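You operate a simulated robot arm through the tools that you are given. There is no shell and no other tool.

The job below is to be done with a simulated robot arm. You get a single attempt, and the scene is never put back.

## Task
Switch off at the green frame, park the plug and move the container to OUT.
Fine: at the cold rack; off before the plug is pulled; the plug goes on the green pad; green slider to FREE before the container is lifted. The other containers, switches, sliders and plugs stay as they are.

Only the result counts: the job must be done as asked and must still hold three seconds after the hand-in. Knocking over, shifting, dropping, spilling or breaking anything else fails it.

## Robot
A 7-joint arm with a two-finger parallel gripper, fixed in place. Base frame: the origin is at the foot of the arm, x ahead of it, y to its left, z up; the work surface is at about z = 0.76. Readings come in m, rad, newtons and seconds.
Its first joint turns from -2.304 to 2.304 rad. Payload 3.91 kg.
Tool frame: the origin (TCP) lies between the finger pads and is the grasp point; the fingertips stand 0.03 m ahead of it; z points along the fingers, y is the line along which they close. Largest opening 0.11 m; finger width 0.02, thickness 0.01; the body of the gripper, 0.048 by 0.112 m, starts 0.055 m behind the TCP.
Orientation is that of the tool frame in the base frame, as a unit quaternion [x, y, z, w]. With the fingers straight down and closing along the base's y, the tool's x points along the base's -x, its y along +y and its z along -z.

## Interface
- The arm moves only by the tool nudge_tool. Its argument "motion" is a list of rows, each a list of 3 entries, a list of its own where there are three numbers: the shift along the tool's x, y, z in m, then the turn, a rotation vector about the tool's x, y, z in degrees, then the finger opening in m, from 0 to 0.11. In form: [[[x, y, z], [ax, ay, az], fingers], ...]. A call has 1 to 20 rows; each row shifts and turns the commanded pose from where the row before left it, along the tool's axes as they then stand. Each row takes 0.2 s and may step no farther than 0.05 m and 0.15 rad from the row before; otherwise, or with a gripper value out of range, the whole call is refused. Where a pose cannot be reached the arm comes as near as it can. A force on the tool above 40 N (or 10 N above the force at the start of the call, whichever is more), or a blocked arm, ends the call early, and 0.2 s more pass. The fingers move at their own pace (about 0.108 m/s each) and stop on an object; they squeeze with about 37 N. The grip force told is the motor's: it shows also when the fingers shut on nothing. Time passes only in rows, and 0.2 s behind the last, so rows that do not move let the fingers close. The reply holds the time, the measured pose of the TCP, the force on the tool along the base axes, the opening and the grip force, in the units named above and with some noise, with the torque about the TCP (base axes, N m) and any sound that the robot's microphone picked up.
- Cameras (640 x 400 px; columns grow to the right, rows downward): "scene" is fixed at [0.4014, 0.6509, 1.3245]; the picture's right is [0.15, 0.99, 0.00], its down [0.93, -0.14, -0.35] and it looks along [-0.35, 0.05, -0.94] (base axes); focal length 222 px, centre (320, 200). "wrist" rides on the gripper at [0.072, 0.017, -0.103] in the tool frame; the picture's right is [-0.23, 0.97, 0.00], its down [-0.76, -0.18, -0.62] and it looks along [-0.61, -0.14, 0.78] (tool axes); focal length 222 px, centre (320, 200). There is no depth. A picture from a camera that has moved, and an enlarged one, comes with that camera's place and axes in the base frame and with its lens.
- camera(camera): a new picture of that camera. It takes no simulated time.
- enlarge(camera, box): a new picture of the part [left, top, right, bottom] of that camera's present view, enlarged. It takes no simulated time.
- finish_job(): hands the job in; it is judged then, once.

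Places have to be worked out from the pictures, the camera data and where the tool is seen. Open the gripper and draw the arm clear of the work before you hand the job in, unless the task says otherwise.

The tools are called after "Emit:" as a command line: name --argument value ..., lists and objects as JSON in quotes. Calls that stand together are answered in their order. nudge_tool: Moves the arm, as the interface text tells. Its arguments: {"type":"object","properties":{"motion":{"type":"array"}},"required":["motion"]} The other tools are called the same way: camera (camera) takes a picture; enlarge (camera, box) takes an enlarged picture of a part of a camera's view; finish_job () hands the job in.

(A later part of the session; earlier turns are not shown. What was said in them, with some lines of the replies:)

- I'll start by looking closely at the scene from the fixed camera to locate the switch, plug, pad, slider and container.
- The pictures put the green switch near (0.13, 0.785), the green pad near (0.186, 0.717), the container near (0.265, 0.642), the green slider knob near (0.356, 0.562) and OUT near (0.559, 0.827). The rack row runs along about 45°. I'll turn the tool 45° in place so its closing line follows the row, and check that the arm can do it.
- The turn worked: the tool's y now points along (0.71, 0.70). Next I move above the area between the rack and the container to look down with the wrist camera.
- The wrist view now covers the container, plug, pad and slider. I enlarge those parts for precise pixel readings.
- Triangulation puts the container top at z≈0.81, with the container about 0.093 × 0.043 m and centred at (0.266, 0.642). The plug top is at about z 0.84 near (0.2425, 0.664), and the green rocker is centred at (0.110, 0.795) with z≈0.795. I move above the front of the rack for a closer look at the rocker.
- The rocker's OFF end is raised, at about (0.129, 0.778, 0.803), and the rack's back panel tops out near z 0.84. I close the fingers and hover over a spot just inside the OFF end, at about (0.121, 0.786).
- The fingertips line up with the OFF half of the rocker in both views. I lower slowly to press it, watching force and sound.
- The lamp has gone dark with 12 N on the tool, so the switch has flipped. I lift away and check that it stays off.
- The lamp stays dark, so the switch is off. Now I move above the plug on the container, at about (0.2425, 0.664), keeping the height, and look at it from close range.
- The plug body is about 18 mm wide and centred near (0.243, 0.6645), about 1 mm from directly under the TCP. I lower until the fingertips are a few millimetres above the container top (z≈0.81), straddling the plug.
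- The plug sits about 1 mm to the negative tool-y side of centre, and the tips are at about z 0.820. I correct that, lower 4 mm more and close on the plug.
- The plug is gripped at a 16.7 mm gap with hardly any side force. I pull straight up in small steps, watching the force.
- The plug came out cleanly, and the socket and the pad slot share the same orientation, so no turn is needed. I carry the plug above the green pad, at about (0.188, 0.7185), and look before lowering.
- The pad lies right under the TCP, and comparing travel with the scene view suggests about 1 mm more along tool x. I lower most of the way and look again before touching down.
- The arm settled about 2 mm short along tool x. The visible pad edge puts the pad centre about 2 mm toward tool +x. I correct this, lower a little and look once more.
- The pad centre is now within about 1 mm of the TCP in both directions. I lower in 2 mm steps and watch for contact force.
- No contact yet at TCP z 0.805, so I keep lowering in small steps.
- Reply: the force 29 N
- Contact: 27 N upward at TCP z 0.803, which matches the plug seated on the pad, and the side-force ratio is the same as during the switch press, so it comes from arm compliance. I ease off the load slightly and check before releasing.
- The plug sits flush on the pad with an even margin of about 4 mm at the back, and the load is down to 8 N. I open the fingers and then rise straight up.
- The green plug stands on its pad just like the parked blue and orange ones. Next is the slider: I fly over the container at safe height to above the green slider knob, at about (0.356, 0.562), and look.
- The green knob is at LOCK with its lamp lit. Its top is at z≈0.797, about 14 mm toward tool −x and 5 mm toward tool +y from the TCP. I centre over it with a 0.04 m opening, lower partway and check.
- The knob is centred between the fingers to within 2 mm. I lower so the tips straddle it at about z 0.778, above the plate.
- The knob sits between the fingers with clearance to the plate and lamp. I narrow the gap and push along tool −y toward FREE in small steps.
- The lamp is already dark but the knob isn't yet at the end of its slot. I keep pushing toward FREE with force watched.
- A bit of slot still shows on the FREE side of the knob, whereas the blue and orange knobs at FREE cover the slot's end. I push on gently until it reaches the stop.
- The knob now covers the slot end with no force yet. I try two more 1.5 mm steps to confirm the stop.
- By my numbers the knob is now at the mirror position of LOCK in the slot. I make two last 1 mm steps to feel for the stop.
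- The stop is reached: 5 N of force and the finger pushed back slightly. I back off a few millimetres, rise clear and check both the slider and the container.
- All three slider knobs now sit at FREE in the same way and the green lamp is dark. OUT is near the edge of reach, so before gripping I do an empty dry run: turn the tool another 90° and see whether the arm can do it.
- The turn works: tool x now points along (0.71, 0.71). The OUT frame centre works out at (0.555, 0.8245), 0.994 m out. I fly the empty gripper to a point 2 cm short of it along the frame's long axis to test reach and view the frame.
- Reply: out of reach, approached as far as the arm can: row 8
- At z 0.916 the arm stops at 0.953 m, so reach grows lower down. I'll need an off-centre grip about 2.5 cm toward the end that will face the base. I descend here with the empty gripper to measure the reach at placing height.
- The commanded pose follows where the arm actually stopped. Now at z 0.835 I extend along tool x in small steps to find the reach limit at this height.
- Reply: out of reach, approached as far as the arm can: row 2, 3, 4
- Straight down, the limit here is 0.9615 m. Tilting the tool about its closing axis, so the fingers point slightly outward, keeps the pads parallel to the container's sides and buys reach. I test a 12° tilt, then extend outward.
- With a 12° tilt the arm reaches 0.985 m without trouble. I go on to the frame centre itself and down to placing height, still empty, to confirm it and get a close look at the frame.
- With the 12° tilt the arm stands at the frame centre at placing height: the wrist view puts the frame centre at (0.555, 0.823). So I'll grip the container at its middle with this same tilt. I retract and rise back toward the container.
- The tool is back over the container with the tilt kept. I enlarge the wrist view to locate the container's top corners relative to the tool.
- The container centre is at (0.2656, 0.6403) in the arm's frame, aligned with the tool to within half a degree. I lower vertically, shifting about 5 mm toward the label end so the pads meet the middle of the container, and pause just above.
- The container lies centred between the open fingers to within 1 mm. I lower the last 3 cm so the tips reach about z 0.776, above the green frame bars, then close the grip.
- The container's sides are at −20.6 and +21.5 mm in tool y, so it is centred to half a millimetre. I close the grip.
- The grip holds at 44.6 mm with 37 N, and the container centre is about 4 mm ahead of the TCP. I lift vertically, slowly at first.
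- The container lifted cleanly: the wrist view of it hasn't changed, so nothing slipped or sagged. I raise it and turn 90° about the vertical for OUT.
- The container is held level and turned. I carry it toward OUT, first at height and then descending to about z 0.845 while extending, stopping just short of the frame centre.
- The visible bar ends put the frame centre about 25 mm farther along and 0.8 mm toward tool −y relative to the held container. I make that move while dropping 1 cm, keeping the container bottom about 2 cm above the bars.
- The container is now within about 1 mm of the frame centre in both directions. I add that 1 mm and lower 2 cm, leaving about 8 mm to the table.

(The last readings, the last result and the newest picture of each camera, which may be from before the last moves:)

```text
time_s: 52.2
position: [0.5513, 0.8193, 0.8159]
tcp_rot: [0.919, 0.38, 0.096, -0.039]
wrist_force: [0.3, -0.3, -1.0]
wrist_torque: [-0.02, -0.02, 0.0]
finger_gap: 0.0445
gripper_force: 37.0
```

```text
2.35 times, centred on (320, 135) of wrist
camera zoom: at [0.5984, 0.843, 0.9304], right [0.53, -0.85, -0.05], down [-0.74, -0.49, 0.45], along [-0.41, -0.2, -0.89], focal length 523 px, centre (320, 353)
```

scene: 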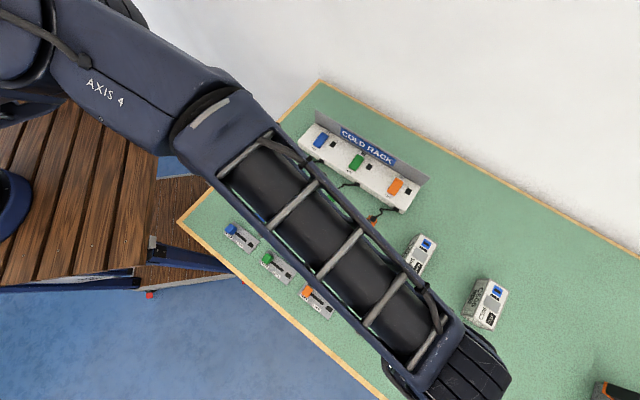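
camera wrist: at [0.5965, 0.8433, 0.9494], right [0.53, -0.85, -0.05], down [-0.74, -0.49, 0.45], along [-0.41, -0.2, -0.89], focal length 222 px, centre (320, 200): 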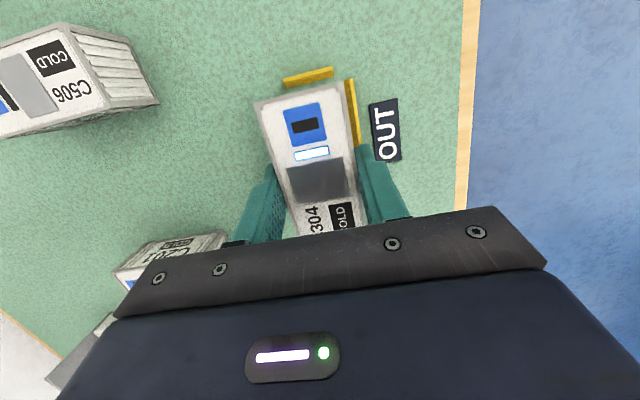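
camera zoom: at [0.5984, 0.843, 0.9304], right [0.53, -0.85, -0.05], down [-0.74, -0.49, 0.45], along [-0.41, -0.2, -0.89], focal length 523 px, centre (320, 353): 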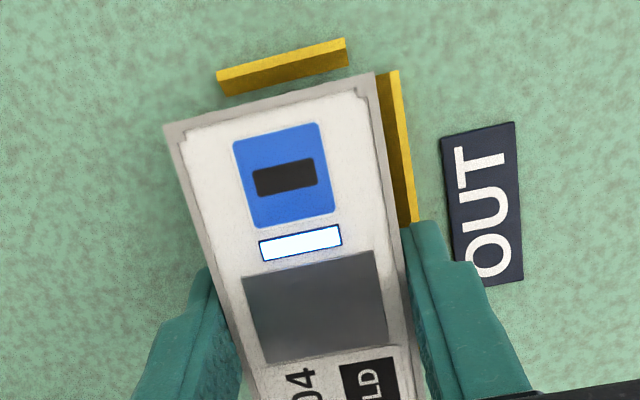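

The frame centre matches the container to well under a millimetre lengthwise and about 1 mm sideways. I correct sideways and lower in 3 mm steps toward contact.

Emit:
nudge_tool --motion '[[[-0.0006, -0.0008, 0.0029], [0, 0, 0], 0.0], [[-0.0006, 0, 0.0029], [0, 0, 0], 0.0], [[-0.0004, 0, 0.002], [0, 0, 0], 0.0], [[0, 0, 0], [0, 0, 0], 0.0]]'

Emit:
enlarge --camera "wrist" --box '[240, 50, 400, 220]'

```text
time_s: 53.2
position: [0.5506, 0.8209, 0.8068]
tcp_rot: [0.919, 0.381, 0.097, -0.041]
wrist_force: [-0.7, 0.5, -0.7]
wrist_torque: [-0.03, -0.04, 0.01]
finger_gap: 0.0446
gripper_force: 37.1
```

```text
2.35 times, centred on (320, 135) of wrist
camera zoom: at [0.5975, 0.844, 0.9223], right [0.53, -0.85, -0.05], down [-0.74, -0.49, 0.45], along [-0.41, -0.2, -0.89], focal length 523 px, centre (320, 353)
```

zoom: 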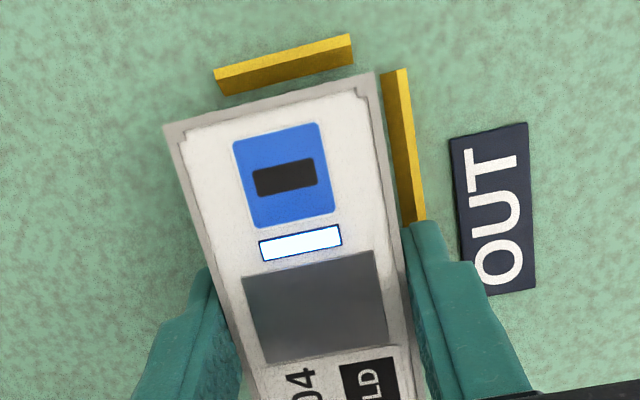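

Still aligned, with no contact yet at z 0.807. I continue in 1 mm steps until the table takes the load.

Emit:
nudge_tool --motion '[[[-0.0002, 0, 0.001], [0, 0, 0], 0.0], [[-0.0002, 0, 0.001], [0, 0, 0], 0.0], [[0, 0, 0], [0, 0, 0], 0.0]]'

```text
time_s: 54.0
position: [0.552, 0.8207, 0.8069]
tcp_rot: [0.919, 0.381, 0.098, -0.041]
wrist_force: [0.9, 1.8, 4.6]
wrist_torque: [-0.12, 0.13, -0.02]
finger_gap: 0.0447
gripper_force: 37.0
```

The table now carries the container (4.6 N at z 0.806). I open the fingers and check that it stays put before rising.

Emit:
nudge_tool --motion '[[[0, 0, 0], [0, 0, 0], 0.05], [[0, 0, 0], [0, 0, 0], 0.065], [[0, 0, 0], [0, 0, 0], 0.07]]'

Emit:
enlarge --camera "wrist" --box '[220, 40, 420, 220]'

```text
time_s: 54.8
position: [0.5512, 0.821, 0.8064]
tcp_rot: [0.919, 0.38, 0.097, -0.039]
wrist_force: [0.3, 0.1, -0.5]
wrist_torque: [-0.01, 0.03, -0.03]
finger_gap: 0.0701
gripper_force: 0.0
```

```text
2.22 times, centred on (320, 130) of wrist
camera zoom: at [0.5974, 0.8434, 0.9212], right [0.53, -0.85, -0.05], down [-0.74, -0.49, 0.45], along [-0.41, -0.2, -0.89], focal length 494 px, centre (320, 356)
```

zoom: 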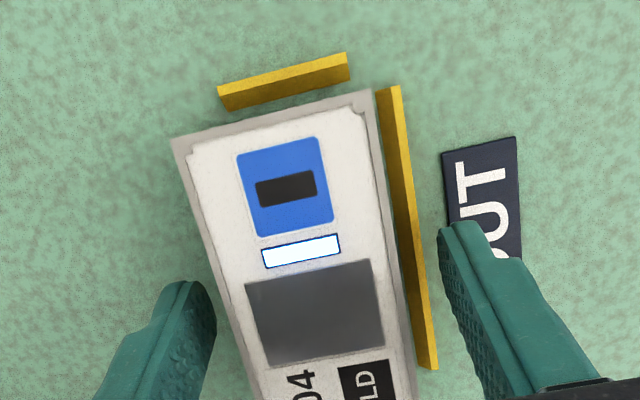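

The container rests inside the yellow frame with the fingers clear on both sides. I rise straight up past its top, then retract inward and away.

Emit:
nudge_tool --motion '[[[-0.0004, 0, -0.0119], [0, 0, 0], 0.07], [[-0.0004, 0, -0.0119], [0, 0, 0], 0.07], [[-0.0024, 0, -0.0127], [0, 0, 0], 0.07], [[-0.0024, 0, -0.0127], [0, 0, 0], 0.07], [[-0.0024, 0, -0.0127], [0, 0, 0], 0.07], [[-0.03, 0, -0.0269], [0, 0, 0], 0.07], [[-0.03, 0, -0.0269], [0, 0, 0], 0.07], [[-0.03, 0, -0.0269], [0, 0, 0], 0.07], [[-0.04, 0, -0.0085], [0, 0, 0], 0.07], [[-0.04, 0, -0.0085], [0, 0, 0], 0.07], [[0, 0, 0], [0, 0, 0], 0.07]]'

Emit:
camera --camera "wrist"

Emit:
camera --camera "scene"

```text
time_s: 57.2
position: [0.4043, 0.6746, 0.9257]
tcp_rot: [0.919, 0.381, 0.097, -0.04]
wrist_force: [-1.5, 0.3, 0.0]
wrist_torque: [0.01, -0.02, 0.0]
finger_gap: 0.07
gripper_force: 0.2
```

```text
taken
camera wrist: at [0.4503, 0.698, 1.0412], right [0.53, -0.85, -0.05], down [-0.74, -0.49, 0.45], along [-0.4, -0.2, -0.89], focal length 222 px, centre (320, 200)
```

wrist: 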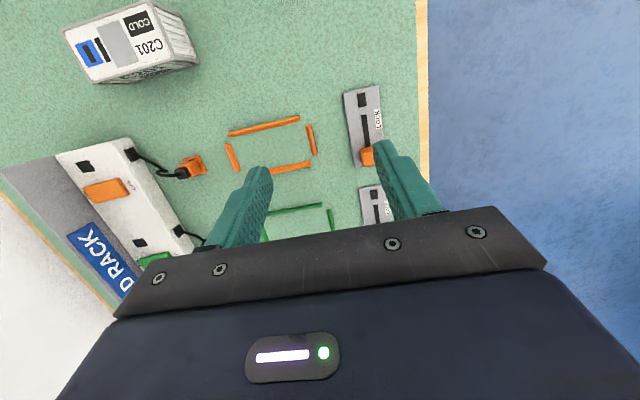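

```text
taken
```

scene: 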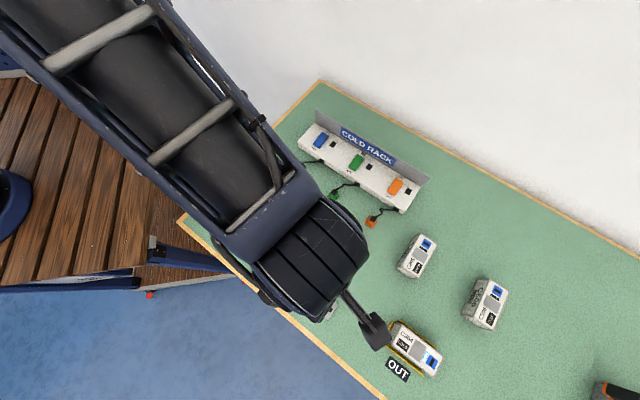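

The container sits in the OUT frame. I draw the arm farther back and up so I can check the whole scene.

Emit:
nudge_tool --motion '[[[-0.035, 0, -0.0279], [0, 0, 0], 0.07], [[-0.035, 0, -0.0279], [0, 0, 0], 0.07], [[-0.035, 0, -0.0279], [0, 0, 0], 0.07], [[-0.035, 0, -0.0279], [0, 0, 0], 0.07], [[0, 0, 0], [0, -6, 0], 0.07], [[0, 0, 0], [0, -6, 0], 0.07], [[-0.03, -0.02, 0], [0, 0, 0], 0.07], [[0, 0, 0], [0, 0, 0], 0.07]]'

Emit:
camera --camera "scene"

Emit:
enlarge --camera "scene" --box '[370, 300, 460, 390]'

Emit:
enlarge --camera "scene" --box '[290, 110, 440, 250]'

Emit:
enlarge --camera "scene" --box '[210, 200, 350, 330]'

```text
time_s: 59.0
position: [0.2589, 0.5558, 1.0017]
tcp_rot: [0.924, 0.383, -0.001, -0.002]
wrist_force: [0.2, 0.2, -0.2]
wrist_torque: [0.0, -0.01, 0.0]
finger_gap: 0.07
gripper_force: 0.2
out of reach, approached as far as the arm can: row 7
```

```text
taken
```

scene: 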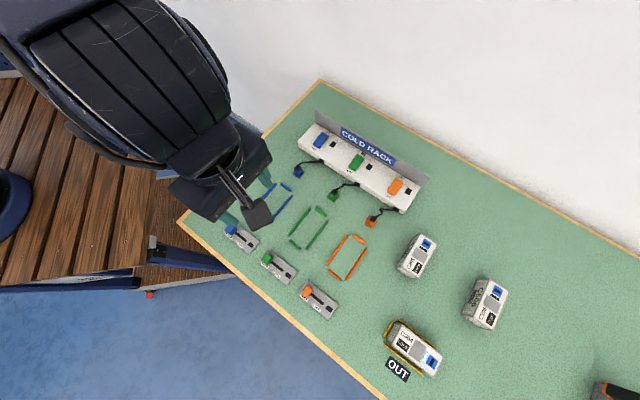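

```text
4.44 times, centred on (415, 345) of scene
camera zoom: at [0.4014, 0.6509, 1.3245], right [0.15, 0.99, 0.0], down [0.93, -0.14, -0.35], along [-0.35, 0.05, -0.94], focal length 988 px, centre (-102, -444)
```

zoom: 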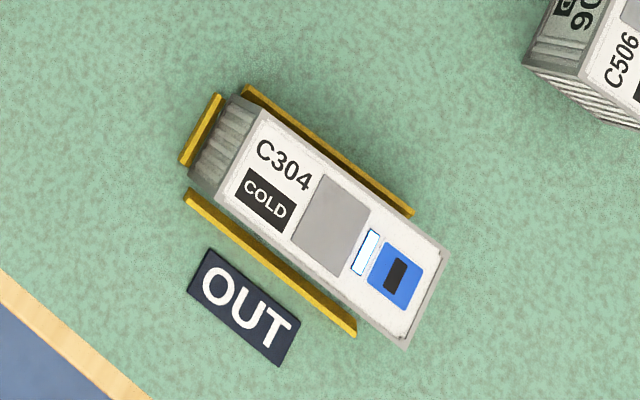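

```text
2.86 times, centred on (365, 180) of scene
camera zoom: at [0.4014, 0.6509, 1.3245], right [0.15, 0.99, 0.0], down [0.93, -0.14, -0.35], along [-0.35, 0.05, -0.94], focal length 635 px, centre (191, 257)
```

zoom: 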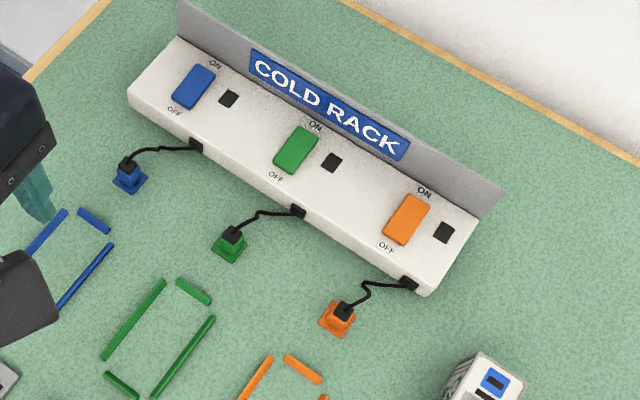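

```text
3.08 times, centred on (280, 265) of scene
camera zoom: at [0.4014, 0.6509, 1.3245], right [0.15, 0.99, 0.0], down [0.93, -0.14, -0.35], along [-0.35, 0.05, -0.94], focal length 684 px, centre (443, 0)
```

zoom: 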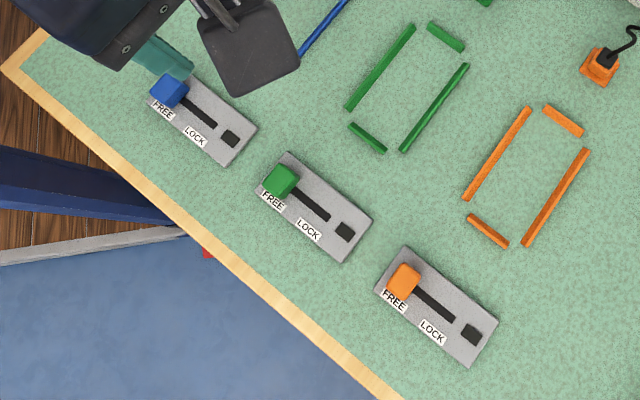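

Everything looks right: switch off, plug parked, slider at FREE, container at OUT. I zoom in on the container in its frame to check the margins before handing in.

Emit:
enlarge --camera "scene" --box '[380, 315, 420, 350]'

Emit:
enlarge --camera "scene" --box '[405, 340, 450, 385]'

Emit:
camera --camera "wrist"

```text
11.43 times, centred on (400, 332) of scene
camera zoom: at [0.4014, 0.6509, 1.3245], right [0.15, 0.99, 0.0], down [0.93, -0.14, -0.35], along [-0.35, 0.05, -0.94], focal length 2539 px, centre (-594, -1314)
```

zoom: 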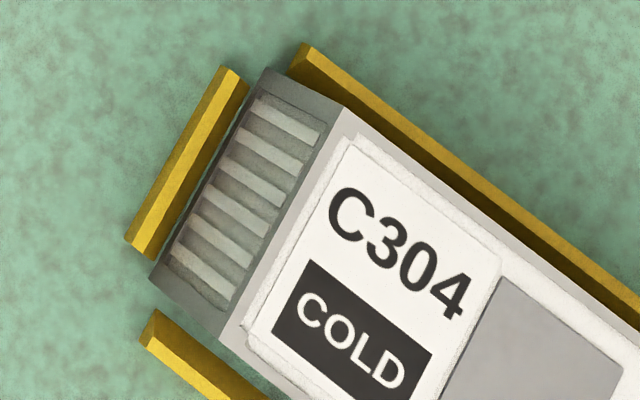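

```text
8.89 times, centred on (428, 362) of scene
camera zoom: at [0.4014, 0.6509, 1.3245], right [0.15, 0.99, 0.0], down [0.93, -0.14, -0.35], along [-0.35, 0.05, -0.94], focal length 1975 px, centre (-636, -1244)
```

zoom: 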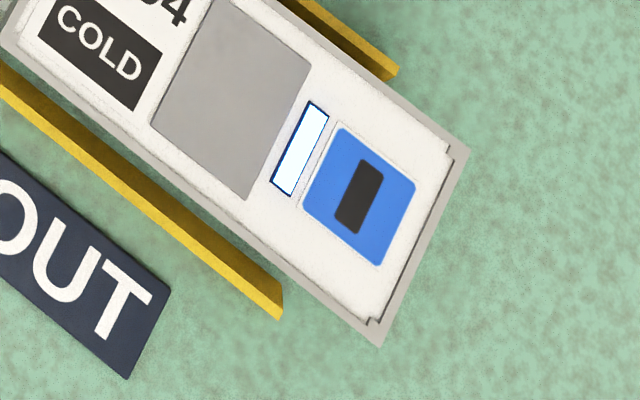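

```text
taken
camera wrist: at [0.3219, 0.5941, 1.1045], right [0.53, -0.85, 0.0], down [-0.66, -0.41, 0.62], along [-0.53, -0.33, -0.78], focal length 222 px, centre (320, 200)
```

wrist: 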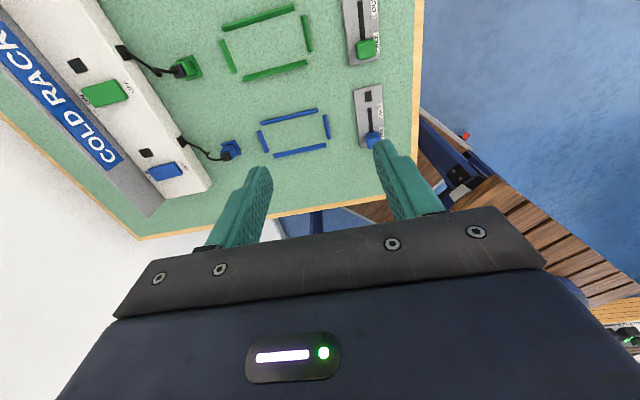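

The container stands inside all four bars without touching them, and the other containers, plugs, switches and sliders are unchanged. I open the gripper fully, rise a little more and let a moment pass before handing in.

Emit:
nudge_tool --motion '[[[0, 0, -0.02], [0, 0, 0], 0.11], [[0, 0, -0.02], [0, 0, 0], 0.11], [[0, 0, 0], [0, 0, 0], 0.11], [[0, 0, 0], [0, 0, 0], 0.11], [[0, 0, 0], [0, 0, 0], 0.11]]'

Emit:
camera --camera "scene"

```text
time_s: 60.2
position: [0.273, 0.559, 1.0372]
tcp_rot: [0.924, 0.383, -0.001, -0.001]
wrist_force: [0.1, -0.2, -0.4]
wrist_torque: [0.03, -0.03, 0.01]
finger_gap: 0.1098
gripper_force: 0.0
out of reach, approached as far as the arm can: row 1, 2
```

```text
taken
```

scene: 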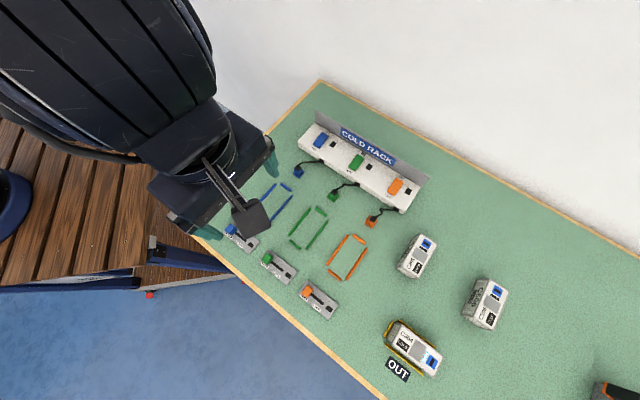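

The final view shows the green switch off with its lamp dark, the green plug on the green pad, the green slider at FREE, and C304 inside the OUT frame. The gripper is open and clear of the work, so I hand the job in.

Emit:
finish_job

```text
The job is handed in.
```

The job is done and handed in. I switched off the green switch at the cold rack before pulling the plug. The plug is parked on the green pad. I moved the green slider to FREE before lifting container C304, which now stands in the OUT frame.

In the last pictures the green switch and slider lamps were both dark, and C304 was inside all four yellow bars without touching them. It sits roughly 2 mm off-centre toward the cold rack side, by my estimate from the camera. The other containers, switches, sliders and plugs looked unchanged, and the gripper was open and clear of the work.

I have not seen the judging result.
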